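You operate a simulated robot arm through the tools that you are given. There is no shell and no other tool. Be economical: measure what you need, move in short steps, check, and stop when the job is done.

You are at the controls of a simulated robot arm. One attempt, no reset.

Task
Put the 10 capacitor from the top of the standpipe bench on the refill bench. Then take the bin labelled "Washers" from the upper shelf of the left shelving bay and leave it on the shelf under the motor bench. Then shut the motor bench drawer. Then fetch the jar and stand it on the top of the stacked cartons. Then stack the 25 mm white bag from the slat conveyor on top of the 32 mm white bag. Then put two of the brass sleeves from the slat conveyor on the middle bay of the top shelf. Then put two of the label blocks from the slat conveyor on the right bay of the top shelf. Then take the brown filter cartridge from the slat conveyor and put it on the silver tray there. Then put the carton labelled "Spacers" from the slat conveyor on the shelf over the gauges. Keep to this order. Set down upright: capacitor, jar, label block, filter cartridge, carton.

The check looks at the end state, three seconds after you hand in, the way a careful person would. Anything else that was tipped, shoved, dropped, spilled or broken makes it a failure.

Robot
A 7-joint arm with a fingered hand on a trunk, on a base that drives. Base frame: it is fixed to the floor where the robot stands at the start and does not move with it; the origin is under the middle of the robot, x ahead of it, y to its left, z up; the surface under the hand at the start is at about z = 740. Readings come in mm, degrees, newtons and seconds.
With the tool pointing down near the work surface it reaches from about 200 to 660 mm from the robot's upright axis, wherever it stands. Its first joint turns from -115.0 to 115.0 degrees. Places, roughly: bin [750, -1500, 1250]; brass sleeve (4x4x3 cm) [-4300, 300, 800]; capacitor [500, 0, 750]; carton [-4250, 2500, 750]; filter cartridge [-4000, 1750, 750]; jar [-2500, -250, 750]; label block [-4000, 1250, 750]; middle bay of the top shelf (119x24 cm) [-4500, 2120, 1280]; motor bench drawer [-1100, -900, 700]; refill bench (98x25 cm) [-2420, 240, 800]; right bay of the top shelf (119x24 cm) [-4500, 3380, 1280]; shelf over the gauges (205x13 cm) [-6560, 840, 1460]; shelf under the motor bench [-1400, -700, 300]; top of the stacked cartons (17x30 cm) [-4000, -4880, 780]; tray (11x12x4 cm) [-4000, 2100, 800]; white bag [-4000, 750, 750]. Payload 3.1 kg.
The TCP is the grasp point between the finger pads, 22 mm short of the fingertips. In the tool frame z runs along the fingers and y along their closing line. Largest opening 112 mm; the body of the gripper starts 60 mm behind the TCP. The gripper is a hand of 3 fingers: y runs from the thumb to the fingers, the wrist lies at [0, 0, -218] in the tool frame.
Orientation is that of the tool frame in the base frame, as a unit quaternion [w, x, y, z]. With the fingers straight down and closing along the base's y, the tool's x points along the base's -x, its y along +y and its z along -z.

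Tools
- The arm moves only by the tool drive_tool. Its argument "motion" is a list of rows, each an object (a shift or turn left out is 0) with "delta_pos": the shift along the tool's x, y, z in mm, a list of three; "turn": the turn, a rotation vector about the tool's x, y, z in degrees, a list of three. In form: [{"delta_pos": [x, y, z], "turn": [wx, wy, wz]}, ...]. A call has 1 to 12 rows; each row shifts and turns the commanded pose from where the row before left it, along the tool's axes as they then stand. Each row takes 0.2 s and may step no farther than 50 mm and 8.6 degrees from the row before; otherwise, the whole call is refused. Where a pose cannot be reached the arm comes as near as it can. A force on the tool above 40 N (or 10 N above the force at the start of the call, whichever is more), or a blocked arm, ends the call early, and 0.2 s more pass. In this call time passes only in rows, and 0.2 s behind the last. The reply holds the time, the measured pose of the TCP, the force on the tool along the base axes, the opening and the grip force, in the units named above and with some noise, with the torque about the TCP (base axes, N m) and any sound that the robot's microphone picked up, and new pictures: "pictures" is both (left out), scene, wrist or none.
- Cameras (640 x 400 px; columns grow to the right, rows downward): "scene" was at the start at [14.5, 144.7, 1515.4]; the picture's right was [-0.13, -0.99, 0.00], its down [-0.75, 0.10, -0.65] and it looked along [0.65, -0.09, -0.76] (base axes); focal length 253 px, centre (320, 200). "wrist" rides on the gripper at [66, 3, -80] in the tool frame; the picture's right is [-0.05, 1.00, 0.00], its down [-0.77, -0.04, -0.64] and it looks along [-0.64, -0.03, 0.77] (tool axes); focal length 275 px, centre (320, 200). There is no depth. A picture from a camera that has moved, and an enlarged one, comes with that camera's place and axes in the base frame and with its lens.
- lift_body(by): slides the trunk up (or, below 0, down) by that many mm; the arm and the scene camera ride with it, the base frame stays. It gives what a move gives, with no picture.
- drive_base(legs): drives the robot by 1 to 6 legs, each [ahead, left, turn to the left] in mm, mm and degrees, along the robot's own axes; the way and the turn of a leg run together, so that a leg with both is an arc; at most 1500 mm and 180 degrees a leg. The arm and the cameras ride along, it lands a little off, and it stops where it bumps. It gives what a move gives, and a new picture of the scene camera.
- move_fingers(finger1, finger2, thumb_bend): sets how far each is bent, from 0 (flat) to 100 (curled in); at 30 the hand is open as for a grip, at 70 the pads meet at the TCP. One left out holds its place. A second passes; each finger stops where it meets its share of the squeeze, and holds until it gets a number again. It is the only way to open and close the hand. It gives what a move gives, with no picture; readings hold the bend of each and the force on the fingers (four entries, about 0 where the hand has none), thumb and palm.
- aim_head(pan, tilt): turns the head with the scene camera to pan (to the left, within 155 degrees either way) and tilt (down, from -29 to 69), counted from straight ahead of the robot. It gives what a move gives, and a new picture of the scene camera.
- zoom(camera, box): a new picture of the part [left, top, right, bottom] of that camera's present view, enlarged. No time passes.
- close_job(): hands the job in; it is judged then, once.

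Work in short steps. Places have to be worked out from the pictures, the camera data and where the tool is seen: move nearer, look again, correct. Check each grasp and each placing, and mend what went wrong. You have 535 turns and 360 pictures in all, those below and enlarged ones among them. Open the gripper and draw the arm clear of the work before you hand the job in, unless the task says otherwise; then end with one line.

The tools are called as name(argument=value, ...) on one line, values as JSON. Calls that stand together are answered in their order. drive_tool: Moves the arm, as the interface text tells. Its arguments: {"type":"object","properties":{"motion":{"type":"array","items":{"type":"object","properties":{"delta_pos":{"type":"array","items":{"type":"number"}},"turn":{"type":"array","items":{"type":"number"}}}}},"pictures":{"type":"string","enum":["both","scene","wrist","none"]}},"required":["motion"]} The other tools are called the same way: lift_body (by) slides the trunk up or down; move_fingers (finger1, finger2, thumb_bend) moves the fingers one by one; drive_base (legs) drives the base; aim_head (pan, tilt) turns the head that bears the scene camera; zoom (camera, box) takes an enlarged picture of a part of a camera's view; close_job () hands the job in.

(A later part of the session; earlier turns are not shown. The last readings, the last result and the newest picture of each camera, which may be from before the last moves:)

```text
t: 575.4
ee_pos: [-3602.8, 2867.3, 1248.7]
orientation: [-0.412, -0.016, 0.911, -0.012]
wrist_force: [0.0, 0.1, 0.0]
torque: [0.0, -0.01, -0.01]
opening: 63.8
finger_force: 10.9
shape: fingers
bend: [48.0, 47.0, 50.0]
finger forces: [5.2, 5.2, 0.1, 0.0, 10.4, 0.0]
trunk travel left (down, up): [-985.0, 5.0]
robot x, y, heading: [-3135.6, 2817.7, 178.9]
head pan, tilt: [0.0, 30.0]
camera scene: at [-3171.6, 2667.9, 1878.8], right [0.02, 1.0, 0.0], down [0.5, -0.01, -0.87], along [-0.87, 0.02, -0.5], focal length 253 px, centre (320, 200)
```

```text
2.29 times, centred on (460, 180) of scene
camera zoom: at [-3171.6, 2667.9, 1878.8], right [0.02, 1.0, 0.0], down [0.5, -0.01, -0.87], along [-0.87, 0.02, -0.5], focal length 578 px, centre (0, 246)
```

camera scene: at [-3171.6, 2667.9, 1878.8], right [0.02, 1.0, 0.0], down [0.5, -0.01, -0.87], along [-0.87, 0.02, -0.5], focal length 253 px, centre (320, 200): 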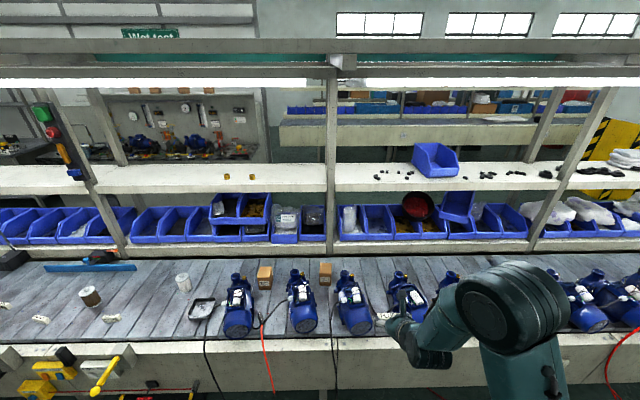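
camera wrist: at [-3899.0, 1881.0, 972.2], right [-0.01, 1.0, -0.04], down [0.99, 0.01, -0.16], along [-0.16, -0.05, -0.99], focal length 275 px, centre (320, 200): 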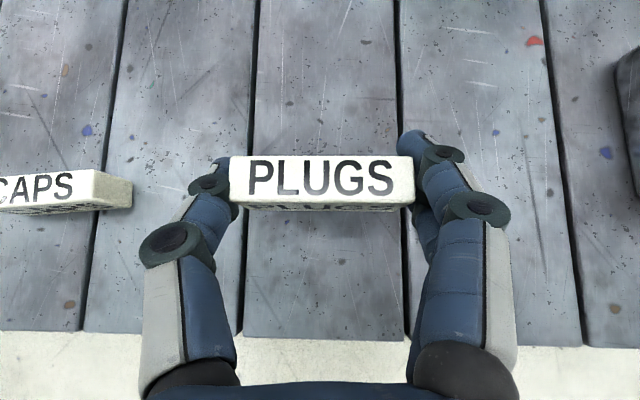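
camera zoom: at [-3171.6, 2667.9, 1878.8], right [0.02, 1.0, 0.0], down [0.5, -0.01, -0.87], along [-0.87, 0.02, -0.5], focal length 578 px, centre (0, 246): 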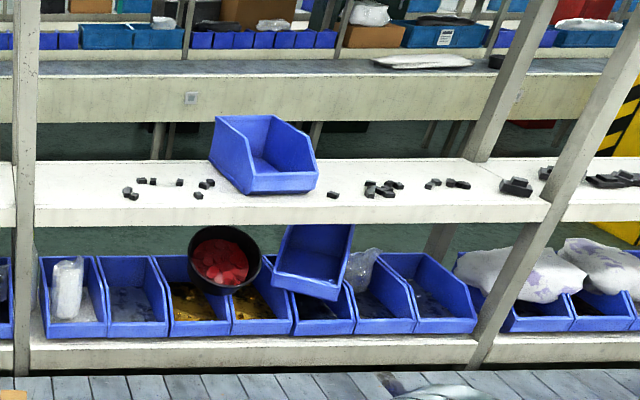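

The clear spots are y≈2790–2965, and the strip in front of the bin at y≈3340. I raise the hand and drive in with the first block at y≈2865.

drive_tool(motion=[{"delta_pos": [30, 0, -26]}, {"delta_pos": [30, 0, -26]}, {"delta_pos": [30, 0, -26]}], pictures="none")

drive_base(legs=[[0, 0, 1.1], [400, 0, 0], [80, 0, 0]])

drive_tool(motion=[{"delta_pos": [29, 0, 33]}, {"delta_pos": [29, 0, 33]}, {"delta_pos": [29, 0, 33]}, {"delta_pos": [29, 0, 33]}, {"delta_pos": [29, 0, 33]}, {"delta_pos": [29, 0, 33]}, {"delta_pos": [24, 0, 27]}], pictures="both")

```text
t: 576.2
ee_pos: [-3600.7, 2868.5, 1367.6]
orientation: [-0.411, -0.018, 0.911, -0.014]
wrist_force: [-0.4, 0.3, -0.3]
torque: [0.01, 0.0, 0.0]
opening: 63.6
finger_force: 9.6
shape: fingers
bend: [48.0, 47.0, 51.0]
finger forces: [5.0, 5.0, 0.0, 0.0, 9.9, 0.0]
trunk travel left (down, up): [-985.0, 5.0]
robot x, y, heading: [-3133.9, 2822.2, 179.1]
head pan, tilt: [0.0, 30.0]
```

```text
t: 579.7
ee_pos: [-4040.0, 2897.8, 1368.0]
orientation: [-0.41, -0.004, 0.912, -0.004]
wrist_force: [0.5, -1.0, -1.1]
torque: [0.08, 0.0, -0.06]
opening: 63.4
finger_force: 9.9
shape: fingers
bend: [48.0, 47.0, 51.0]
finger forces: [5.1, 5.0, 0.0, 0.0, 10.0, 0.0]
trunk travel left (down, up): [-985.0, 5.0]
robot x, y, heading: [-3578.5, 2842.9, 177.2]
head pan, tilt: [0.0, 30.0]
stopped in leg 3: the robot was blocked; the commanded pose is now the measured one
camera scene: at [-3618.8, 2677.6, 1877.6], right [0.05, 1.0, 0.01], down [0.5, -0.02, -0.87], along [-0.86, 0.05, -0.5], focal length 253 px, centre (320, 200)
```

scene: 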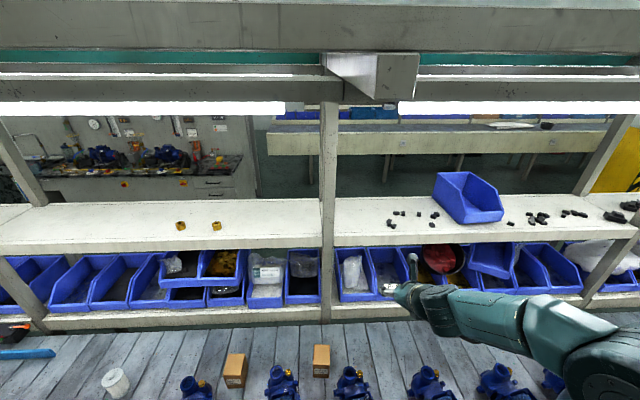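

```text
t: 581.3
ee_pos: [-4343.5, 2907.5, 1364.1]
orientation: [-0.408, -0.001, 0.913, -0.005]
wrist_force: [0.3, -0.4, -0.1]
torque: [0.01, 0.01, 0.01]
opening: 63.5
finger_force: 9.6
shape: fingers
bend: [48.0, 47.0, 51.0]
finger forces: [4.9, 4.9, 0.0, 0.0, 9.8, 0.0]
trunk travel left (down, up): [-985.0, 5.0]
robot x, y, heading: [-3578.9, 2838.2, 177.2]
head pan, tilt: [0.0, 30.0]
camera scene: at [-3619.4, 2689.7, 1878.7], right [0.05, 1.0, 0.0], down [0.5, -0.02, -0.87], along [-0.86, 0.04, -0.5], focal length 253 px, centre (320, 200)
camera wrist: at [-4324.4, 2911.8, 1466.3], right [0.02, 1.0, -0.04], down [0.99, -0.03, -0.15], along [-0.15, -0.04, -0.99], focal length 275 px, centre (320, 200)
```

scene: 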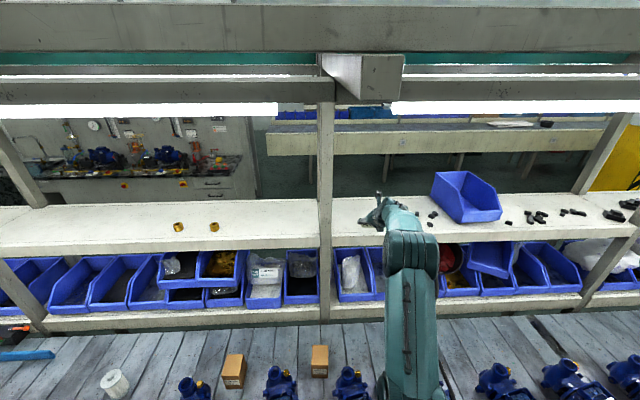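
wrist: 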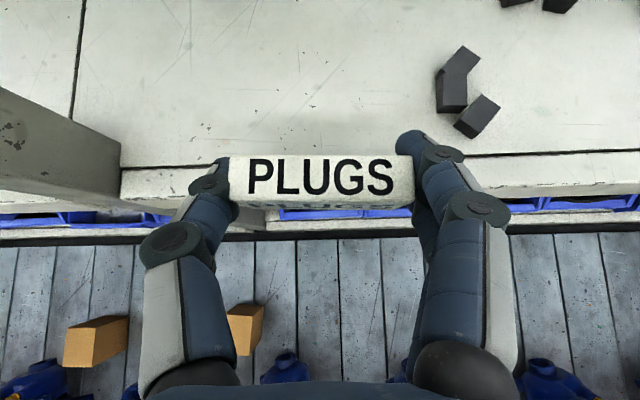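

The base was blocked at x≈-3578. I look down to find what is in the way.

aim_head(pan=-60, tilt=65)

aim_head(pan=30, tilt=0)

```text
t: 582.6
ee_pos: [-4339.7, 2907.6, 1366.8]
orientation: [-0.412, -0.001, 0.911, -0.005]
wrist_force: [0.2, 0.6, -0.6]
torque: [0.03, 0.0, -0.01]
opening: 63.2
finger_force: 10.0
shape: fingers
bend: [48.0, 47.0, 51.0]
finger forces: [4.8, 5.0, 0.0, 0.0, 9.8, 0.0]
trunk travel left (down, up): [-985.0, 5.0]
robot x, y, heading: [-3573.5, 2838.1, 177.0]
head pan, tilt: [-60.0, 65.0]
camera scene: at [-3553.9, 2740.1, 1831.2], right [0.89, 0.46, 0.0], down [0.41, -0.81, -0.42], along [-0.19, 0.38, -0.91], focal length 253 px, centre (320, 200)
```

scene: 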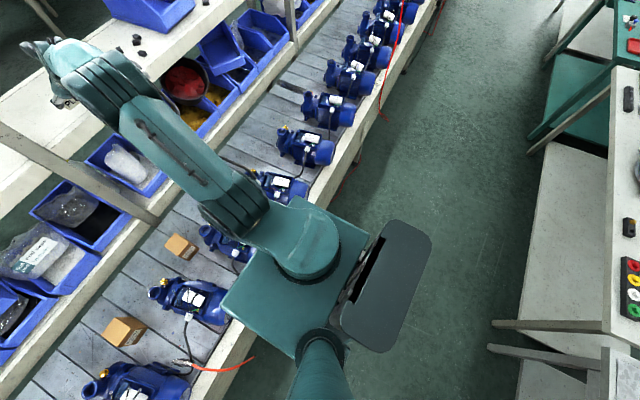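

```text
t: 584.2
ee_pos: [-4340.0, 2907.8, 1366.5]
orientation: [-0.41, -0.002, 0.912, -0.006]
wrist_force: [0.0, 0.0, -0.1]
torque: [0.04, -0.01, -0.01]
opening: 63.3
finger_force: 9.5
shape: fingers
bend: [48.0, 47.0, 51.0]
finger forces: [4.9, 5.0, 0.1, 0.0, 9.8, 0.0]
trunk travel left (down, up): [-985.0, 5.0]
robot x, y, heading: [-3576.7, 2841.5, 177.5]
head pan, tilt: [30.0, 0.0]
camera scene: at [-3606.4, 2645.0, 1927.1], right [-0.46, 0.89, 0.0], down [0.0, 0.0, -1.0], along [-0.89, -0.46, 0.0], focal length 253 px, centre (320, 200)
```

scene: 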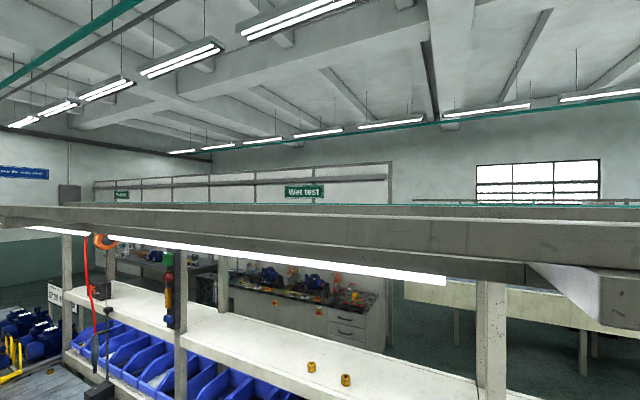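

A conveyor leg near y≈2755 is in the way. I'll use the strip in front of the blue bin (y≈3210–3460) instead: retract, slide right ~390.

drive_tool(motion=[{"delta_pos": [-29, 0, -33]}, {"delta_pos": [-29, 0, -33]}, {"delta_pos": [-29, 0, -33]}, {"delta_pos": [-29, 0, -33]}, {"delta_pos": [-29, 0, -33]}], pictures="none")

drive_base(legs=[[-250, 0, 0], [0, 0, 2.8], [0, -390, 0]])

aim_head(pan=0, tilt=35)

```text
t: 585.4
ee_pos: [-4113.7, 2908.4, 1372.7]
orientation: [-0.412, -0.002, 0.911, -0.005]
wrist_force: [0.0, -1.1, 0.4]
torque: [-0.03, -0.02, -0.01]
opening: 63.3
finger_force: 9.4
shape: fingers
bend: [48.0, 47.0, 51.0]
finger forces: [4.8, 4.9, 0.0, 0.1, 9.6, 0.0]
trunk travel left (down, up): [-985.0, 5.0]
robot x, y, heading: [-3578.6, 2840.6, 177.3]
head pan, tilt: [30.0, 0.0]
```

```text
t: 589.7
ee_pos: [-3874.7, 3257.6, 1369.6]
orientation: [-0.412, -0.028, 0.911, -0.017]
wrist_force: [-0.1, 0.0, -1.3]
torque: [-0.01, 0.03, 0.01]
opening: 63.6
finger_force: 9.5
shape: fingers
bend: [48.0, 47.0, 51.0]
finger forces: [4.9, 5.0, 0.0, 0.0, 9.7, 0.0]
trunk travel left (down, up): [-985.0, 5.0]
robot x, y, heading: [-3328.4, 3217.9, -179.4]
head pan, tilt: [30.0, 0.0]
camera scene: at [-3349.9, 3022.6, 1927.0], right [-0.51, 0.86, 0.0], down [0.0, 0.0, -1.0], along [-0.86, -0.51, 0.0], focal length 253 px, centre (320, 200)
```

scene: 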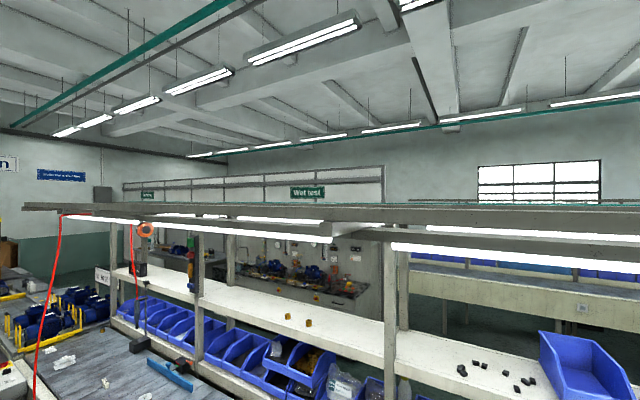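

```text
t: 590.7
ee_pos: [-3874.6, 3257.1, 1371.8]
orientation: [-0.411, -0.027, 0.911, -0.018]
wrist_force: [0.0, 1.0, 0.4]
torque: [0.05, 0.02, 0.01]
opening: 63.3
finger_force: 10.1
shape: fingers
bend: [48.0, 47.0, 51.0]
finger forces: [4.9, 4.9, 0.0, 0.1, 9.6, 0.1]
trunk travel left (down, up): [-985.0, 5.0]
robot x, y, heading: [-3331.8, 3219.8, -179.8]
head pan, tilt: [0.0, 35.0]
camera scene: at [-3360.4, 3068.1, 1871.0], right [-0.01, 1.0, 0.0], down [0.57, 0.0, -0.82], along [-0.82, -0.01, -0.57], focal length 253 px, centre (320, 200)
```

scene: 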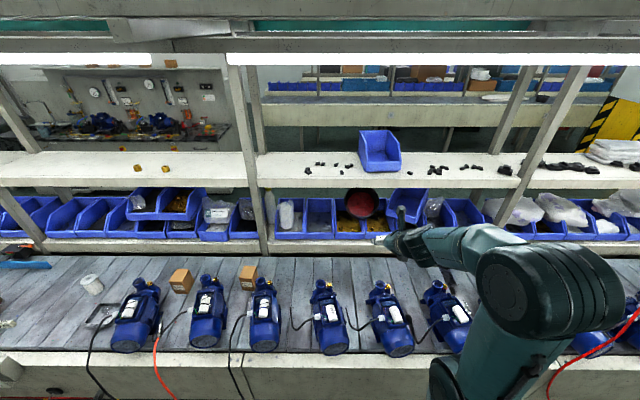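

zoom(camera="scene", box=[270, 110, 470, 210])

```text
3.20 times, centred on (370, 160) of scene
camera zoom: at [-3360.4, 3068.1, 1871.0], right [-0.01, 1.0, 0.0], down [0.57, 0.0, -0.82], along [-0.82, -0.01, -0.57], focal length 809 px, centre (160, 328)
```

zoom: 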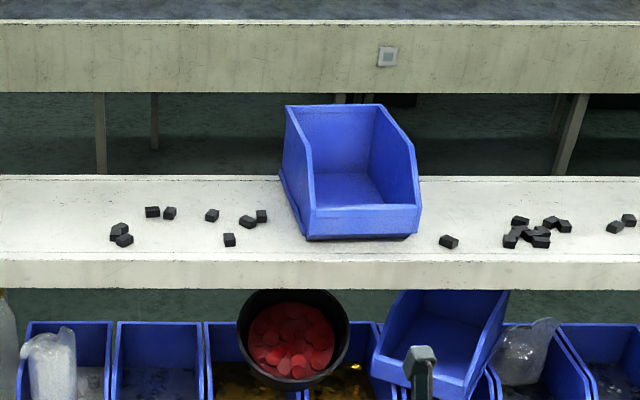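

Clear spots: in front of the bin (y 3190–3470, x −4375…−4425) and y≈3082. I straighten the hand's yaw, shift right 85 and drive in.

drive_base(legs=[[0, -88, 0], [240, 0, 0]])

drive_tool(motion=[{"turn": [-2.5, 0, 2.3]}, {"delta_pos": [29, 0, 33]}, {"delta_pos": [29, 0, 33]}, {"delta_pos": [29, 0, 33]}, {"delta_pos": [29, 0, 33]}], pictures="wrist")

```text
t: 593.2
ee_pos: [-4114.5, 3341.2, 1372.0]
orientation: [-0.411, -0.028, 0.911, -0.018]
wrist_force: [0.4, -0.8, -0.8]
torque: [0.0, 0.0, 0.05]
opening: 63.2
finger_force: 9.7
shape: fingers
bend: [48.0, 47.0, 51.0]
finger forces: [4.9, 4.9, 0.0, 0.0, 9.8, 0.1]
trunk travel left (down, up): [-985.0, 5.0]
robot x, y, heading: [-3571.6, 3303.2, -179.6]
head pan, tilt: [0.0, 35.0]
camera scene: at [-3600.2, 3153.1, 1871.1], right [-0.01, 1.0, 0.0], down [0.57, 0.0, -0.82], along [-0.82, -0.01, -0.57], focal length 253 px, centre (320, 200)
```

scene: 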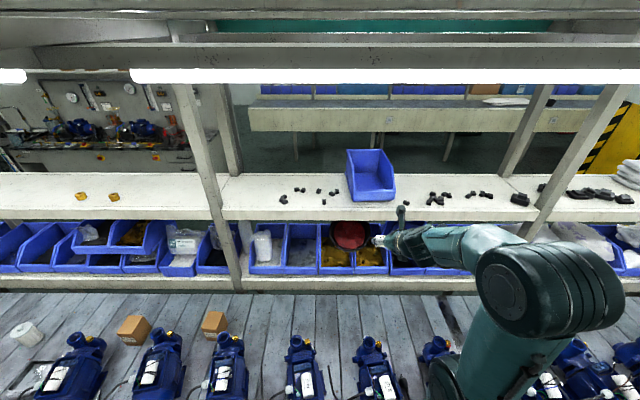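

```text
t: 594.4
ee_pos: [-4293.8, 3337.9, 1369.0]
orientation: [-0.409, -0.001, 0.912, -0.006]
wrist_force: [-0.3, 0.9, -0.4]
torque: [0.01, -0.02, -0.01]
opening: 63.4
finger_force: 9.8
shape: fingers
bend: [48.0, 47.0, 51.0]
finger forces: [5.0, 4.9, 0.0, 0.0, 9.6, 0.1]
trunk travel left (down, up): [-985.0, 5.0]
robot x, y, heading: [-3574.5, 3303.9, -179.3]
head pan, tilt: [0.0, 35.0]
camera wrist: at [-4275.7, 3343.7, 1471.0], right [0.02, 1.0, -0.05], down [0.99, -0.03, -0.15], along [-0.15, -0.04, -0.99], focal length 275 px, centre (320, 200)
```

wrist: 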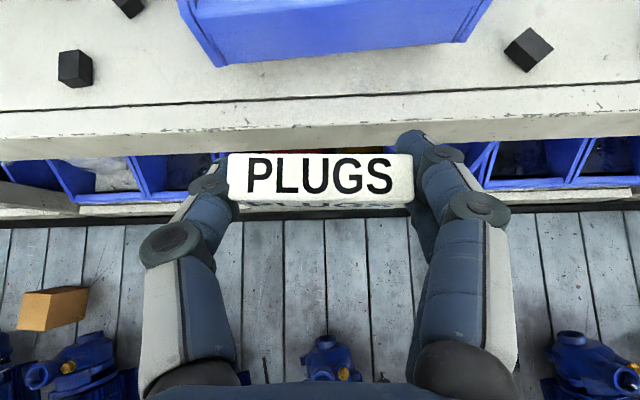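

The strip in front of the bin is too shallow (~45 mm). I'll use y≈2895 and y≈3083 instead, standing at y≈3045. Retracting and sliding left.

drive_tool(motion=[{"delta_pos": [-29, 0, -33]}, {"delta_pos": [-29, 0, -33]}, {"delta_pos": [-29, 0, -33]}, {"delta_pos": [-29, 0, -33]}], pictures="none")

drive_base(legs=[[-200, 0, -0.5], [0, 255, 0], [200, 0, 0]])

```text
t: 595.4
ee_pos: [-4112.9, 3339.4, 1372.2]
orientation: [-0.413, -0.001, 0.911, -0.005]
wrist_force: [0.0, -0.3, 0.0]
torque: [-0.01, 0.0, -0.04]
opening: 63.3
finger_force: 9.8
shape: fingers
bend: [48.0, 47.0, 51.0]
finger forces: [4.7, 4.9, 0.0, 0.0, 9.5, 0.1]
trunk travel left (down, up): [-985.0, 5.0]
robot x, y, heading: [-3569.8, 3300.8, -179.3]
head pan, tilt: [0.0, 35.0]
```

```text
t: 599.6
ee_pos: [-4115.0, 3088.3, 1371.0]
orientation: [-0.412, -0.002, 0.911, -0.007]
wrist_force: [0.7, -0.3, -0.7]
torque: [0.01, -0.03, -0.03]
opening: 63.5
finger_force: 9.3
shape: fingers
bend: [48.0, 47.0, 51.0]
finger forces: [4.8, 4.8, 0.0, 0.1, 9.6, 0.0]
trunk travel left (down, up): [-985.0, 5.0]
robot x, y, heading: [-3575.3, 3050.0, -179.6]
head pan, tilt: [0.0, 35.0]
camera scene: at [-3600.9, 2900.5, 1871.0], right [-0.01, 1.0, 0.0], down [0.57, 0.0, -0.82], along [-0.82, -0.01, -0.57], focal length 253 px, centre (320, 200)
```

scene: 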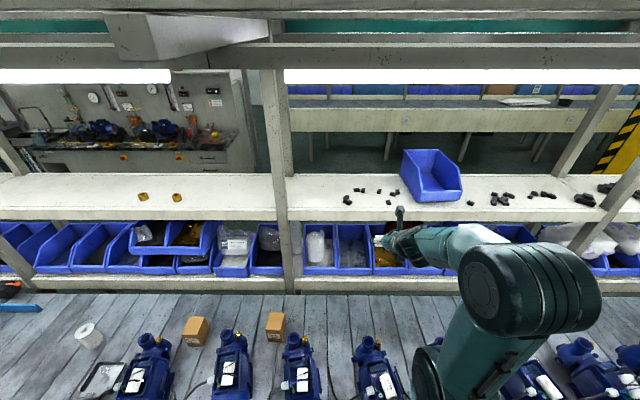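

drive_base(legs=[[42, 0, 0]])

drive_tool(motion=[{"delta_pos": [22, -27, 25]}, {"delta_pos": [22, -27, 25]}, {"delta_pos": [22, -27, 25]}, {"delta_pos": [22, -27, 25]}, {"delta_pos": [22, -27, 25]}, {"delta_pos": [22, -27, 25]}, {"delta_pos": [22, -25, 25]}], pictures="both")

```text
t: 600.5
ee_pos: [-4153.5, 3087.0, 1373.3]
orientation: [-0.414, -0.001, 0.91, -0.006]
wrist_force: [-0.2, 0.3, 0.3]
torque: [-0.04, 0.03, 0.02]
opening: 63.1
finger_force: 9.6
shape: fingers
bend: [48.0, 47.0, 51.0]
finger forces: [4.8, 4.8, 0.0, 0.1, 9.5, 0.0]
trunk travel left (down, up): [-985.0, 5.0]
robot x, y, heading: [-3613.1, 3049.0, -179.6]
head pan, tilt: [0.0, 35.0]
camera scene: at [-3637.0, 2900.2, 1871.1], right [-0.01, 1.0, 0.0], down [0.57, 0.0, -0.82], along [-0.82, -0.01, -0.57], focal length 253 px, centre (320, 200)
```

scene: 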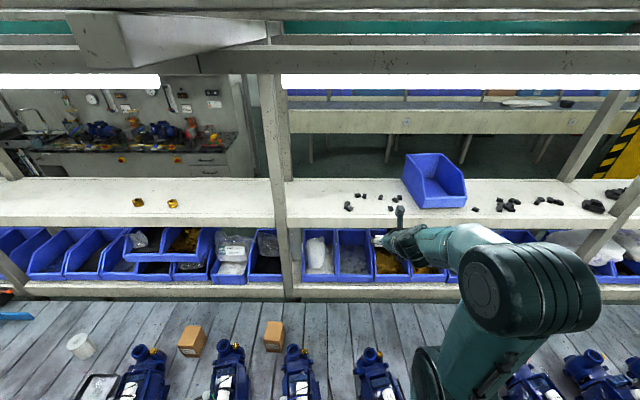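

```text
t: 602.1
ee_pos: [-4392.0, 2901.2, 1374.2]
orientation: [-0.409, -0.001, 0.913, -0.006]
wrist_force: [-1.0, -0.1, 0.1]
torque: [0.0, -0.01, 0.02]
opening: 63.4
finger_force: 9.6
shape: fingers
bend: [48.0, 47.0, 51.0]
finger forces: [4.8, 4.7, 0.1, 0.0, 9.4, 0.1]
trunk travel left (down, up): [-985.0, 5.0]
robot x, y, heading: [-3612.5, 3051.5, -179.7]
head pan, tilt: [0.0, 35.0]
camera scene: at [-3648.4, 2900.7, 1871.0], right [-0.01, 1.0, 0.0], down [0.58, 0.0, -0.82], along [-0.82, -0.01, -0.58], focal length 253 px, centre (320, 200)
camera wrist: at [-4374.6, 2905.3, 1475.1], right [0.03, 1.0, -0.04], down [0.99, -0.03, -0.15], along [-0.15, -0.04, -0.99], focal length 275 px, centre (320, 200)
```

scene: 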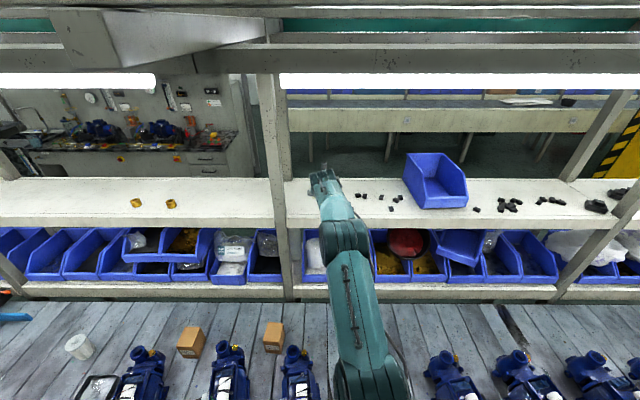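
wrist: 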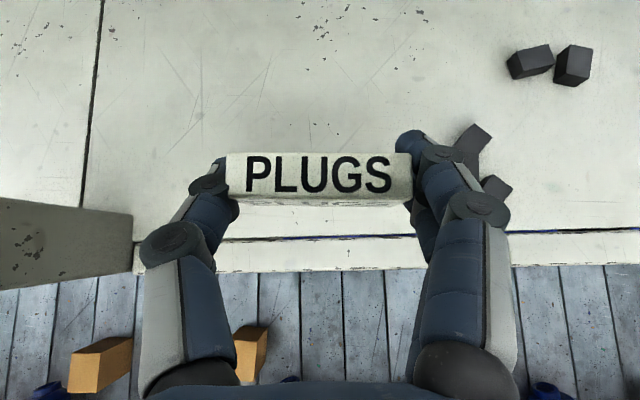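

Good spot. I shift 8 mm left and lower to just above the shelf.

drive_tool(motion=[{"delta_pos": [-15, -8, 13.3]}, {"delta_pos": [-15, 0, 13.3]}, {"delta_pos": [-4.5, 0, 4]}, {"delta_pos": [-2.2, 0, 2]}], pictures="wrist")

```text
t: 603.1
ee_pos: [-4390.5, 2890.0, 1324.0]
orientation: [-0.411, -0.001, 0.912, -0.006]
wrist_force: [0.0, 0.4, 1.0]
torque: [-0.02, 0.02, 0.02]
opening: 63.1
finger_force: 9.0
shape: fingers
bend: [48.0, 47.0, 51.0]
finger forces: [4.7, 4.7, 0.0, 0.1, 9.4, 0.1]
trunk travel left (down, up): [-985.0, 5.0]
robot x, y, heading: [-3615.2, 3055.5, -179.6]
head pan, tilt: [0.0, 35.0]
camera wrist: at [-4372.3, 2894.8, 1426.7], right [0.03, 1.0, -0.04], down [0.99, -0.03, -0.16], along [-0.16, -0.04, -0.99], focal length 275 px, centre (320, 200)
```

wrist: 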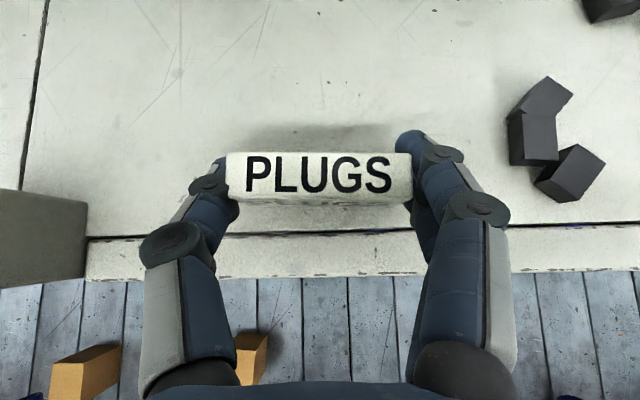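

drive_tool(motion=[{"delta_pos": [-2.2, 0, 2]}, {"delta_pos": [-1.5, 0, 1.3]}], pictures="none")

```text
t: 603.7
ee_pos: [-4391.6, 2889.4, 1320.1]
orientation: [-0.412, -0.001, 0.911, -0.006]
wrist_force: [0.3, -0.7, -0.6]
torque: [-0.01, 0.02, 0.02]
opening: 63.0
finger_force: 9.4
shape: fingers
bend: [48.0, 47.0, 51.0]
finger forces: [4.8, 4.7, 0.1, 0.0, 9.4, 0.0]
trunk travel left (down, up): [-985.0, 5.0]
robot x, y, heading: [-3614.1, 3051.1, -179.5]
head pan, tilt: [0.0, 35.0]
```

drive_tool(motion=[{"delta_pos": [-1.5, 0, 1.3]}, {"delta_pos": [-1.5, 0, 1.3]}], pictures="none")

```text
t: 604.3
ee_pos: [-4390.5, 2890.1, 1318.0]
orientation: [-0.414, -0.002, 0.91, -0.007]
wrist_force: [-2.8, -0.8, 11.5]
torque: [0.47, 0.19, 0.09]
opening: 63.3
finger_force: 14.9
shape: fingers
bend: [48.0, 48.0, 51.0]
finger forces: [4.9, 15.3, 0.0, 0.0, 9.7, 0.1]
trunk travel left (down, up): [-985.0, 5.0]
robot x, y, heading: [-3614.2, 3050.1, -179.6]
head pan, tilt: [0.0, 35.0]
```

A fingertip and the block are on the shelf. I release and withdraw.

move_fingers(finger1=40, finger2=40, thumb_bend=40)

drive_tool(motion=[{"delta_pos": [0, 0, -20]}, {"delta_pos": [0, 0, -30]}, {"delta_pos": [0, 0, -30]}], pictures="wrist")

```text
t: 605.3
ee_pos: [-4389.0, 2887.7, 1318.4]
orientation: [-0.414, -0.002, 0.91, -0.006]
wrist_force: [-7.2, -4.4, 21.2]
torque: [0.87, 0.46, 0.39]
opening: 83.1
finger_force: 10.8
shape: fingers
bend: [40.0, 46.0, 40.0]
finger forces: [0.0, 21.2, 0.0, 0.0, 0.1, 0.0]
trunk travel left (down, up): [-985.0, 5.0]
robot x, y, heading: [-3610.9, 3052.4, -179.3]
head pan, tilt: [0.0, 35.0]
```

```text
t: 606.1
ee_pos: [-4328.9, 2892.1, 1368.1]
orientation: [-0.41, 0.001, 0.912, -0.005]
wrist_force: [0.4, 0.7, 0.0]
torque: [-0.04, -0.03, -0.03]
opening: 83.2
finger_force: 0.0
shape: fingers
bend: [40.0, 40.0, 40.0]
finger forces: [0.1, 0.1, 0.0, 0.0, 0.0, 0.0]
trunk travel left (down, up): [-985.0, 5.0]
robot x, y, heading: [-3615.7, 3051.5, -179.4]
head pan, tilt: [0.0, 35.0]
camera wrist: at [-4311.5, 2896.7, 1469.8], right [0.03, 1.0, -0.05], down [0.99, -0.03, -0.16], along [-0.16, -0.04, -0.99], focal length 275 px, centre (320, 200)
```

wrist: 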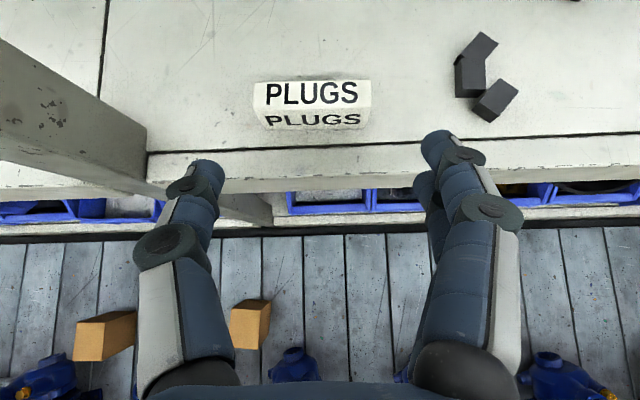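

PLUGS stands on the right bay. I retract and go for the CAPS block at (-3929,1718).

drive_tool(motion=[{"delta_pos": [-22, 27, -25]}, {"delta_pos": [-22, 27, -25]}, {"delta_pos": [-22, 27, -25]}, {"delta_pos": [-22, 27, -25]}, {"delta_pos": [-22, 27, -25]}, {"delta_pos": [-22, 27, -25]}, {"delta_pos": [-22, 25, -25]}, {"delta_pos": [-20, 0, -22]}], pictures="none")

drive_base(legs=[[-380, 0, 0], [0, 1370, 0]])

lift_body(by=-290)

drive_tool(motion=[{"delta_pos": [-5, 0, 20]}], pictures="wrist")

```text
t: 607.9
ee_pos: [-4066.6, 3082.4, 1382.0]
orientation: [-0.411, 0.0, 0.912, -0.005]
wrist_force: [0.8, 0.2, -0.6]
torque: [0.02, 0.05, -0.01]
opening: 83.5
finger_force: 0.0
shape: fingers
bend: [40.0, 40.0, 40.0]
finger forces: [0.1, 0.0, 0.0, 0.0, 0.0, 0.0]
out of reach, approached as far as the arm can: row 6, 7
trunk travel left (down, up): [-985.0, 5.0]
robot x, y, heading: [-3614.8, 3046.2, -179.5]
head pan, tilt: [0.0, 35.0]
```

```text
t: 616.6
ee_pos: [-3713.9, 1746.9, 1380.3]
orientation: [-0.41, 0.016, 0.912, 0.002]
wrist_force: [-0.5, -0.5, -0.1]
torque: [-0.01, 0.02, 0.0]
opening: 83.5
finger_force: 0.1
shape: fingers
bend: [40.0, 40.0, 40.0]
finger forces: [0.0, 0.1, 0.1, 0.0, 0.0, 0.1]
trunk travel left (down, up): [-985.0, 5.0]
robot x, y, heading: [-3260.6, 1705.7, 178.0]
head pan, tilt: [0.0, 35.0]
camera scene: at [-3295.7, 1551.5, 1871.0], right [0.03, 1.0, 0.0], down [0.57, -0.02, -0.82], along [-0.82, 0.03, -0.57], focal length 253 px, centre (320, 200)
```

scene: 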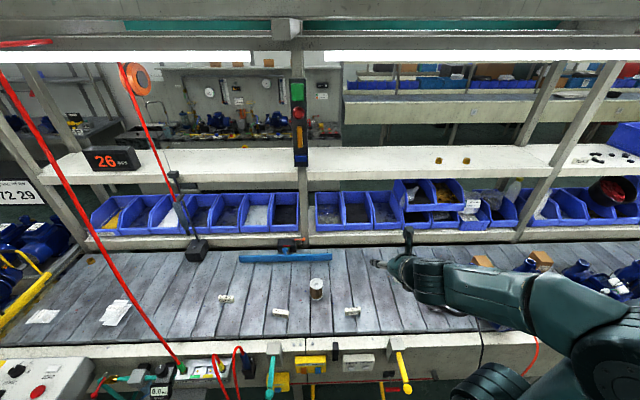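

```text
t: 619.5
ee_pos: [-3713.9, 1748.8, 1090.6]
orientation: [-0.41, 0.017, 0.912, 0.002]
wrist_force: [1.0, -0.1, 0.1]
torque: [-0.03, -0.01, -0.01]
opening: 83.4
finger_force: 0.1
shape: fingers
bend: [40.0, 40.0, 40.0]
finger forces: [0.0, 0.0, 0.0, 0.0, 0.1, 0.0]
trunk travel left (down, up): [-695.0, 295.0]
robot x, y, heading: [-3260.2, 1697.7, 178.1]
head pan, tilt: [0.0, 35.0]
```

```text
t: 619.9
ee_pos: [-3727.7, 1748.7, 1072.8]
orientation: [-0.409, 0.018, 0.912, 0.002]
wrist_force: [0.5, 0.5, -0.5]
torque: [0.01, -0.03, -0.02]
opening: 83.7
finger_force: 0.2
shape: fingers
bend: [40.0, 40.0, 40.0]
finger forces: [0.1, 0.0, 0.0, 0.0, 0.1, 0.1]
trunk travel left (down, up): [-695.0, 295.0]
robot x, y, heading: [-3262.8, 1699.5, 178.3]
head pan, tilt: [0.0, 35.0]
camera wrist: at [-3709.6, 1752.3, 1175.4], right [0.06, 1.0, -0.04], down [0.99, -0.07, -0.15], along [-0.16, -0.03, -0.99], focal length 275 px, centre (320, 200)
```

wrist: 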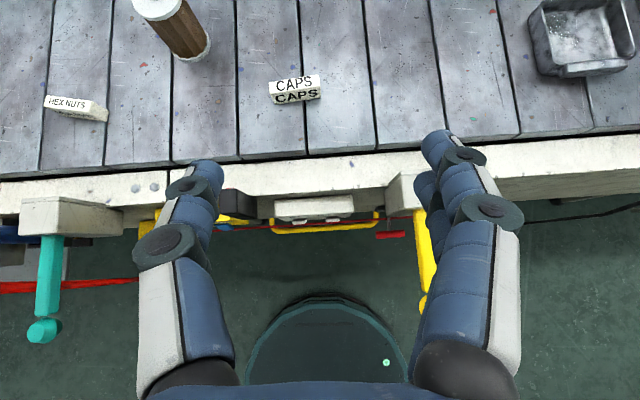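

CAPS is at (-3936,1715), yaw ≈6.6°. I open, align the yaw and move above it.

move_fingers(finger1=33, finger2=33, thumb_bend=33)

drive_tool(motion=[{"turn": [3.4, 0, -3]}, {"turn": [3.4, 0, -3]}, {"delta_pos": [-1.3, -1.7, 45]}, {"delta_pos": [-1.3, -1.7, 45]}, {"delta_pos": [-1.3, -1.7, 45]}, {"delta_pos": [-1.3, -1.7, 45]}, {"delta_pos": [-1.3, -1.7, 45]}, {"delta_pos": [-1.3, -1.7, 45]}], pictures="wrist")

```text
t: 620.9
ee_pos: [-3725.6, 1748.5, 1073.0]
orientation: [-0.41, 0.017, 0.912, 0.002]
wrist_force: [0.1, -0.1, -1.0]
torque: [0.03, 0.0, 0.0]
opening: 102.9
finger_force: 0.1
shape: fingers
bend: [33.0, 33.0, 33.0]
finger forces: [0.1, 0.0, 0.1, 0.1, 0.1, 0.0]
trunk travel left (down, up): [-695.0, 295.0]
robot x, y, heading: [-3260.7, 1705.3, 178.1]
head pan, tilt: [0.0, 35.0]
```

```text
t: 622.7
ee_pos: [-3919.1, 1708.2, 889.1]
orientation: [-0.409, -0.055, 0.91, -0.03]
wrist_force: [-0.3, 0.1, -0.3]
torque: [-0.03, -0.03, 0.02]
opening: 103.0
finger_force: 0.0
shape: fingers
bend: [33.0, 33.0, 33.0]
finger forces: [0.0, 0.0, 0.0, 0.0, 0.0, 0.0]
trunk travel left (down, up): [-695.0, 295.0]
robot x, y, heading: [-3260.1, 1699.4, 178.0]
head pan, tilt: [0.0, 35.0]
camera wrist: at [-3901.2, 1715.5, 991.4], right [-0.09, 0.99, -0.05], down [0.98, 0.09, -0.15], along [-0.15, -0.06, -0.99], focal length 275 px, centre (320, 200)
```

wrist: 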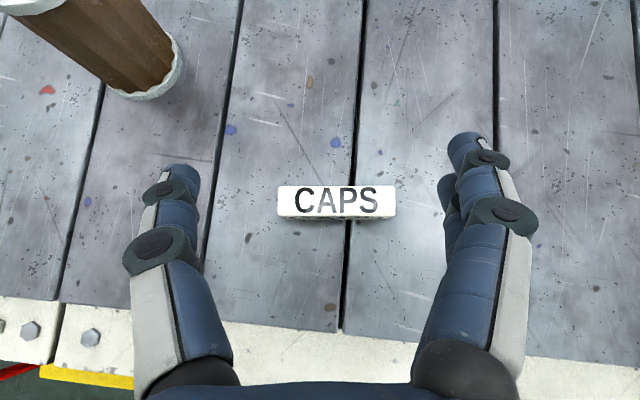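

drive_tool(motion=[{"delta_pos": [-15, 9, 13.5]}, {"delta_pos": [-15, 0, 13.5]}, {"delta_pos": [-15, 0, 13.3]}], pictures="wrist")

```text
t: 623.5
ee_pos: [-3920.0, 1718.3, 826.0]
orientation: [-0.409, -0.055, 0.911, -0.03]
wrist_force: [-0.8, -0.9, 0.3]
torque: [-0.01, -0.02, -0.02]
opening: 103.0
finger_force: 0.1
shape: fingers
bend: [33.0, 33.0, 33.0]
finger forces: [0.1, 0.0, 0.0, 0.0, 0.0, 0.0]
trunk travel left (down, up): [-695.0, 295.0]
robot x, y, heading: [-3261.8, 1699.2, 178.1]
head pan, tilt: [0.0, 35.0]
camera wrist: at [-3902.2, 1725.1, 928.1], right [-0.09, 0.99, -0.05], down [0.98, 0.09, -0.16], along [-0.15, -0.06, -0.99], focal length 275 px, centre (320, 200)
```

wrist: 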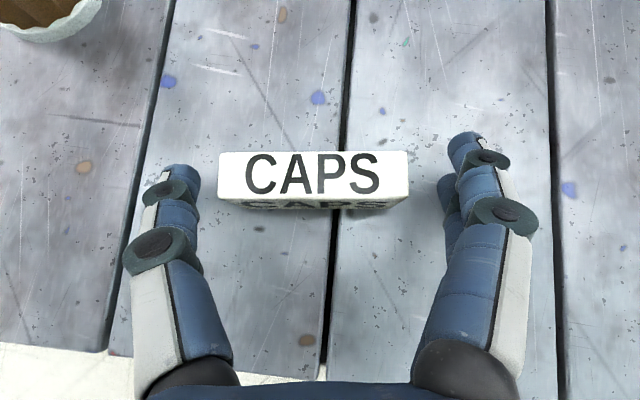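

drive_tool(motion=[{"delta_pos": [2, -4, 0]}], pictures="none")

move_fingers(finger1=55, finger2=55, thumb_bend=55)

drive_tool(motion=[{"delta_pos": [9, 0, -8]}, {"delta_pos": [22, 0, -20]}, {"delta_pos": [22, 0, -20]}], pictures="wrist")

```text
t: 623.9
ee_pos: [-3920.4, 1714.5, 828.7]
orientation: [-0.409, -0.056, 0.91, -0.031]
wrist_force: [-1.0, 0.2, 0.4]
torque: [0.01, 0.0, 0.01]
opening: 103.0
finger_force: 0.2
shape: fingers
bend: [33.0, 33.0, 33.0]
finger forces: [0.1, 0.1, 0.0, 0.1, 0.0, 0.1]
trunk travel left (down, up): [-695.0, 295.0]
robot x, y, heading: [-3261.2, 1702.8, 178.3]
head pan, tilt: [0.0, 35.0]
```

```text
t: 624.9
ee_pos: [-3920.7, 1712.8, 830.4]
orientation: [-0.409, -0.055, 0.91, -0.031]
wrist_force: [0.4, 0.3, 0.0]
torque: [-0.01, 0.03, -0.02]
opening: 63.9
finger_force: 10.1
shape: fingers
bend: [48.0, 46.0, 50.0]
finger forces: [5.3, 5.2, 0.0, 0.0, 10.2, 0.0]
trunk travel left (down, up): [-695.0, 295.0]
robot x, y, heading: [-3262.1, 1701.2, 177.9]
head pan, tilt: [0.0, 35.0]
```

```text
t: 625.7
ee_pos: [-3918.3, 1716.5, 901.4]
orientation: [-0.41, -0.056, 0.91, -0.031]
wrist_force: [-1.1, 0.4, 0.0]
torque: [0.0, 0.06, 0.0]
opening: 63.7
finger_force: 10.0
shape: fingers
bend: [48.0, 46.0, 50.0]
finger forces: [5.1, 5.2, 0.0, 0.0, 10.3, 0.1]
trunk travel left (down, up): [-695.0, 295.0]
robot x, y, heading: [-3261.4, 1699.1, 178.5]
head pan, tilt: [0.0, 35.0]
camera wrist: at [-3899.9, 1723.0, 1004.9], right [-0.09, 0.99, -0.05], down [0.98, 0.09, -0.16], along [-0.15, -0.06, -0.99], focal length 275 px, centre (320, 200)
```

wrist: 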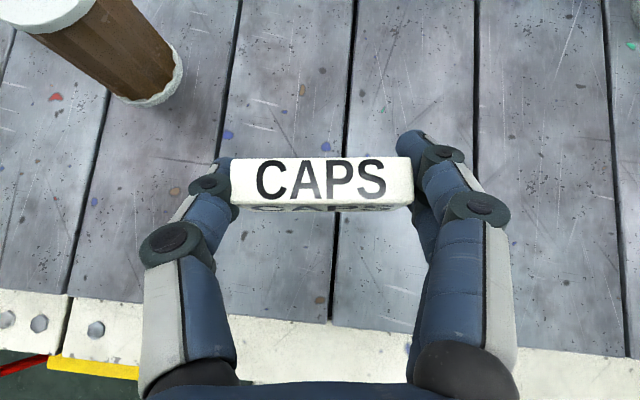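

Held. I retract, unwind the yaw and carry it to the right bay spot at y≈3083.

drive_tool(motion=[{"delta_pos": [22, 0, -20]}, {"delta_pos": [22, 0, -20]}, {"delta_pos": [-29, 0, -33], "turn": [-3.4, 0, 3]}, {"delta_pos": [-29, 0, -33], "turn": [-3.4, 0, 3]}, {"delta_pos": [-29, 0, -33]}, {"delta_pos": [-29, 0, -33]}, {"delta_pos": [-29, 0, -33]}], pictures="none")

drive_base(legs=[[0, 0, 2], [-60, 0, 0], [0, -1345, 0]])

lift_body(by=290)

```text
t: 627.3
ee_pos: [-3699.4, 1720.7, 961.9]
orientation: [-0.411, 0.018, 0.912, 0.003]
wrist_force: [-0.8, 0.9, -0.2]
torque: [0.04, 0.03, 0.02]
opening: 63.5
finger_force: 9.9
shape: fingers
bend: [48.0, 47.0, 50.0]
finger forces: [5.0, 5.0, 0.0, 0.0, 10.0, 0.1]
trunk travel left (down, up): [-695.0, 295.0]
robot x, y, heading: [-3260.9, 1702.9, 178.2]
head pan, tilt: [0.0, 35.0]
```

```text
t: 635.0
ee_pos: [-3649.6, 3042.0, 960.8]
orientation: [-0.41, 0.002, 0.912, -0.005]
wrist_force: [-0.4, 0.8, -0.3]
torque: [0.0, -0.05, 0.0]
opening: 63.7
finger_force: 10.4
shape: fingers
bend: [48.0, 47.0, 50.0]
finger forces: [4.9, 5.0, 0.1, 0.0, 10.0, 0.1]
trunk travel left (down, up): [-695.0, 295.0]
robot x, y, heading: [-3206.2, 3036.5, -180.0]
head pan, tilt: [0.0, 35.0]
camera scene: at [-3237.7, 2886.9, 1581.0], right [0.0, 1.0, 0.0], down [0.57, 0.0, -0.82], along [-0.82, 0.0, -0.57], focal length 253 px, centre (320, 200)
```

scene: 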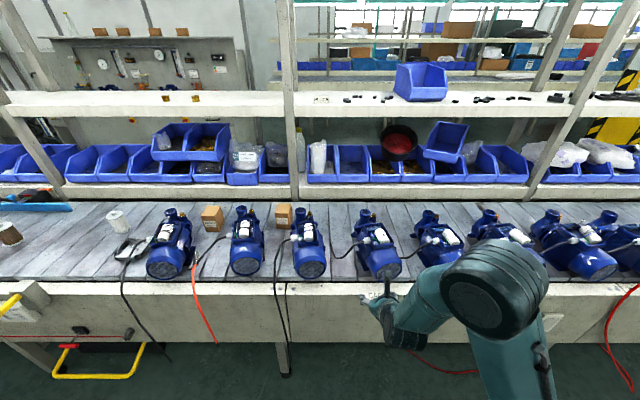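

```text
t: 637.9
ee_pos: [-3647.9, 3041.0, 1251.5]
orientation: [-0.41, 0.001, 0.912, -0.006]
wrist_force: [0.6, 0.3, 0.0]
torque: [0.01, -0.02, -0.04]
opening: 63.6
finger_force: 9.8
shape: fingers
bend: [48.0, 47.0, 50.0]
finger forces: [5.1, 5.0, 0.0, 0.0, 10.0, 0.1]
trunk travel left (down, up): [-985.0, 5.0]
robot x, y, heading: [-3208.2, 3042.4, -179.9]
head pan, tilt: [0.0, 35.0]
```

drive_tool(motion=[{"delta_pos": [30, 0, -26]}, {"delta_pos": [30, 0, -26]}, {"delta_pos": [30, 0, -26]}], pictures="none")

drive_base(legs=[[0, -20, 0], [405, 0, 0]])

drive_tool(motion=[{"delta_pos": [29, 4, 33]}, {"delta_pos": [29, 4, 33]}, {"delta_pos": [29, 4, 33]}, {"delta_pos": [29, 4, 33]}, {"delta_pos": [29, 4, 33]}, {"delta_pos": [29, 4, 33]}, {"delta_pos": [29, 0, 33]}], pictures="both")

```text
t: 638.7
ee_pos: [-3651.7, 3039.7, 1372.3]
orientation: [-0.411, 0.001, 0.912, -0.007]
wrist_force: [-0.8, 0.6, 0.2]
torque: [0.01, 0.01, 0.02]
opening: 63.8
finger_force: 10.2
shape: fingers
bend: [48.0, 47.0, 50.0]
finger forces: [5.0, 5.0, 0.1, 0.0, 10.0, 0.1]
trunk travel left (down, up): [-985.0, 5.0]
robot x, y, heading: [-3205.3, 3038.8, -179.7]
head pan, tilt: [0.0, 35.0]
```

```text
t: 641.6
ee_pos: [-4051.9, 3054.7, 1372.1]
orientation: [-0.41, 0.0, 0.912, -0.006]
wrist_force: [0.8, 0.0, -0.2]
torque: [-0.01, 0.02, -0.01]
opening: 63.8
finger_force: 9.9
shape: fingers
bend: [48.0, 47.0, 50.0]
finger forces: [4.9, 5.0, 0.0, 0.1, 9.9, 0.1]
trunk travel left (down, up): [-985.0, 5.0]
robot x, y, heading: [-3604.9, 3054.4, -179.6]
head pan, tilt: [0.0, 35.0]
camera scene: at [-3636.7, 2905.1, 1871.0], right [-0.01, 1.0, 0.0], down [0.57, 0.0, -0.82], along [-0.82, 0.0, -0.57], focal length 253 px, centre (320, 200)
```

scene: 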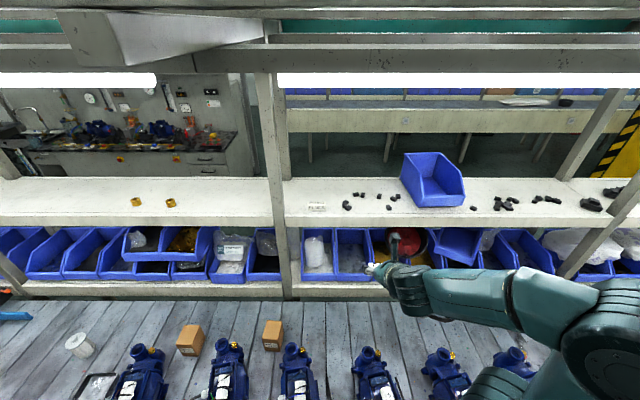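

```text
t: 643.2
ee_pos: [-4345.5, 3079.0, 1364.5]
orientation: [-0.408, 0.0, 0.913, -0.005]
wrist_force: [0.2, 0.4, 0.4]
torque: [0.03, 0.0, -0.03]
opening: 63.4
finger_force: 9.6
shape: fingers
bend: [48.0, 47.0, 51.0]
finger forces: [5.0, 5.0, 0.0, 0.1, 9.9, 0.1]
out of reach, approached as far as the arm can: row 7
trunk travel left (down, up): [-985.0, 5.0]
robot x, y, heading: [-3605.5, 3057.4, -179.7]
head pan, tilt: [0.0, 35.0]
camera scene: at [-3639.7, 2903.9, 1870.9], right [-0.01, 1.0, 0.0], down [0.57, 0.0, -0.82], along [-0.82, 0.0, -0.57], focal length 253 px, centre (320, 200)
camera wrist: at [-4326.9, 3083.4, 1467.0], right [0.03, 1.0, -0.04], down [0.99, -0.03, -0.15], along [-0.15, -0.04, -0.99], focal length 275 px, centre (320, 200)
```

scene: 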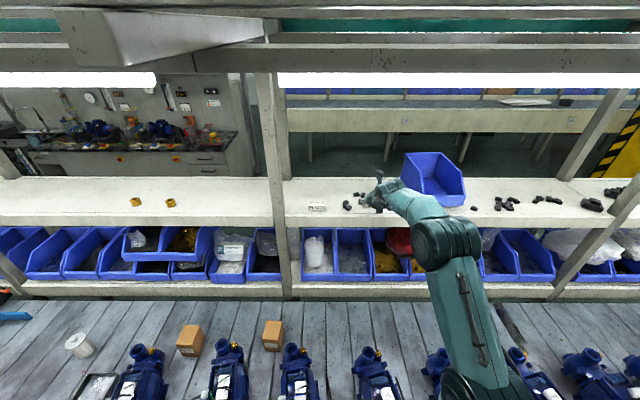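
wrist: 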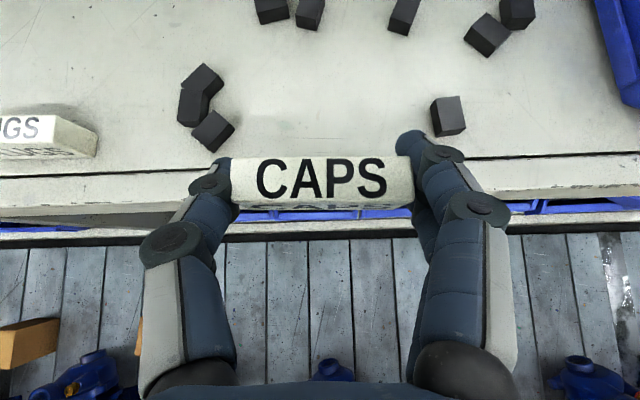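

The gap between black items is ~126 mm at y≈3084 — workable with a small release opening. The arm reaches farther when offset to its left, so I shift the base right 185 and reach back left.

drive_tool(motion=[{"delta_pos": [-29, 0, -33]}, {"delta_pos": [-29, 0, -33]}, {"delta_pos": [-29, 0, -33]}, {"delta_pos": [-29, 0, -33]}, {"delta_pos": [-29, 0, -33]}], pictures="none")

drive_base(legs=[[-60, 0, 0], [0, -185, 0], [70, 0, 0]])

drive_tool(motion=[{"delta_pos": [22, -27, 25]}, {"delta_pos": [22, -27, 25]}, {"delta_pos": [22, -27, 25]}, {"delta_pos": [22, -27, 25]}, {"delta_pos": [22, -27, 25]}, {"delta_pos": [22, -27, 25]}, {"delta_pos": [22, -20, 25]}], pictures="wrist")

```text
t: 644.4
ee_pos: [-4122.0, 3078.3, 1368.3]
orientation: [-0.411, 0.001, 0.912, -0.005]
wrist_force: [0.1, -0.4, -0.3]
torque: [-0.01, 0.02, -0.03]
opening: 63.1
finger_force: 9.8
shape: fingers
bend: [48.0, 47.0, 51.0]
finger forces: [4.8, 4.9, 0.0, 0.1, 9.6, 0.0]
trunk travel left (down, up): [-985.0, 5.0]
robot x, y, heading: [-3606.7, 3054.3, -179.8]
head pan, tilt: [0.0, 35.0]
```

```text
t: 647.1
ee_pos: [-4129.9, 3262.0, 1369.4]
orientation: [-0.41, 0.0, 0.912, -0.006]
wrist_force: [-0.4, -0.4, -0.3]
torque: [0.04, 0.02, 0.02]
opening: 63.3
finger_force: 9.8
shape: fingers
bend: [48.0, 47.0, 51.0]
finger forces: [4.7, 4.9, 0.0, 0.0, 9.7, 0.0]
trunk travel left (down, up): [-985.0, 5.0]
robot x, y, heading: [-3618.9, 3239.4, -179.9]
head pan, tilt: [0.0, 35.0]
camera scene: at [-3643.7, 3089.5, 1871.1], right [-0.01, 1.0, 0.0], down [0.57, 0.0, -0.82], along [-0.82, 0.0, -0.57], focal length 253 px, centre (320, 200)
```

scene: 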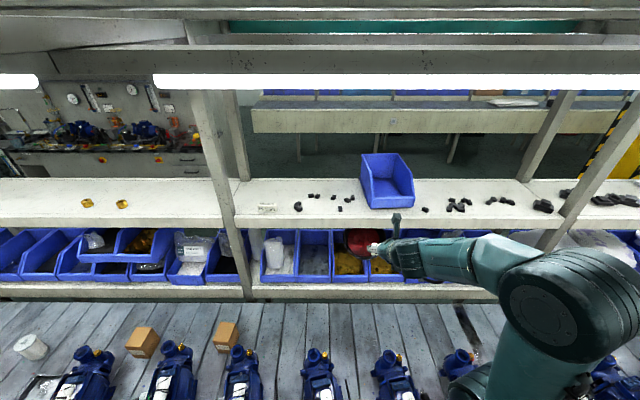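

```text
t: 648.7
ee_pos: [-4368.0, 3079.2, 1367.1]
orientation: [-0.408, 0.0, 0.913, -0.004]
wrist_force: [-0.7, 0.1, 0.0]
torque: [0.0, -0.01, 0.01]
opening: 63.1
finger_force: 9.6
shape: fingers
bend: [48.0, 47.0, 51.0]
finger forces: [4.8, 4.8, 0.0, 0.0, 9.6, 0.0]
trunk travel left (down, up): [-985.0, 5.0]
robot x, y, heading: [-3618.5, 3239.6, -179.8]
head pan, tilt: [0.0, 35.0]
camera wrist: at [-4350.4, 3083.4, 1469.7], right [0.03, 1.0, -0.04], down [0.99, -0.03, -0.15], along [-0.15, -0.04, -0.99], focal length 275 px, centre (320, 200)
```

wrist: 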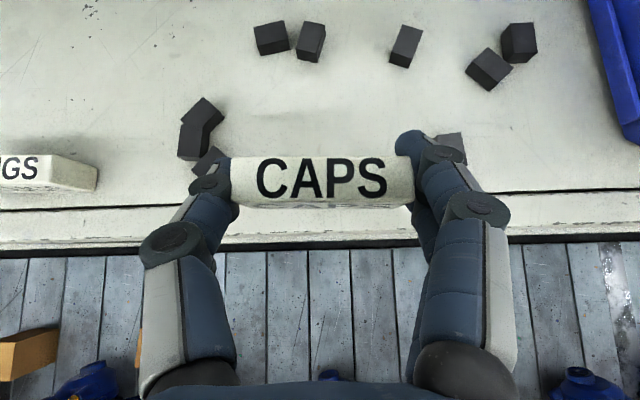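

drive_tool(motion=[{"delta_pos": [17, 0, 19]}, {"delta_pos": [-11, 0, 10]}], pictures="wrist")

```text
t: 649.3
ee_pos: [-4394.3, 3079.5, 1354.9]
orientation: [-0.409, 0.0, 0.912, -0.005]
wrist_force: [-0.4, -0.9, 0.6]
torque: [0.02, 0.06, 0.01]
opening: 63.0
finger_force: 9.5
shape: fingers
bend: [48.0, 47.0, 51.0]
finger forces: [4.9, 4.9, 0.0, 0.1, 9.6, 0.1]
trunk travel left (down, up): [-985.0, 5.0]
robot x, y, heading: [-3614.8, 3240.7, -179.6]
head pan, tilt: [0.0, 35.0]
camera wrist: at [-4376.5, 3084.3, 1456.9], right [0.03, 1.0, -0.04], down [0.99, -0.03, -0.15], along [-0.15, -0.04, -0.99], focal length 275 px, centre (320, 200)
```

wrist: 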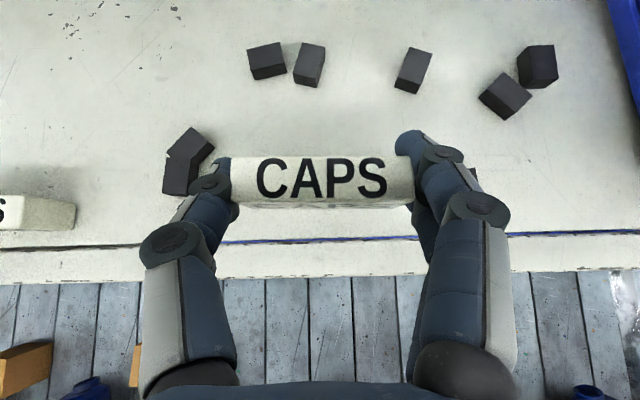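

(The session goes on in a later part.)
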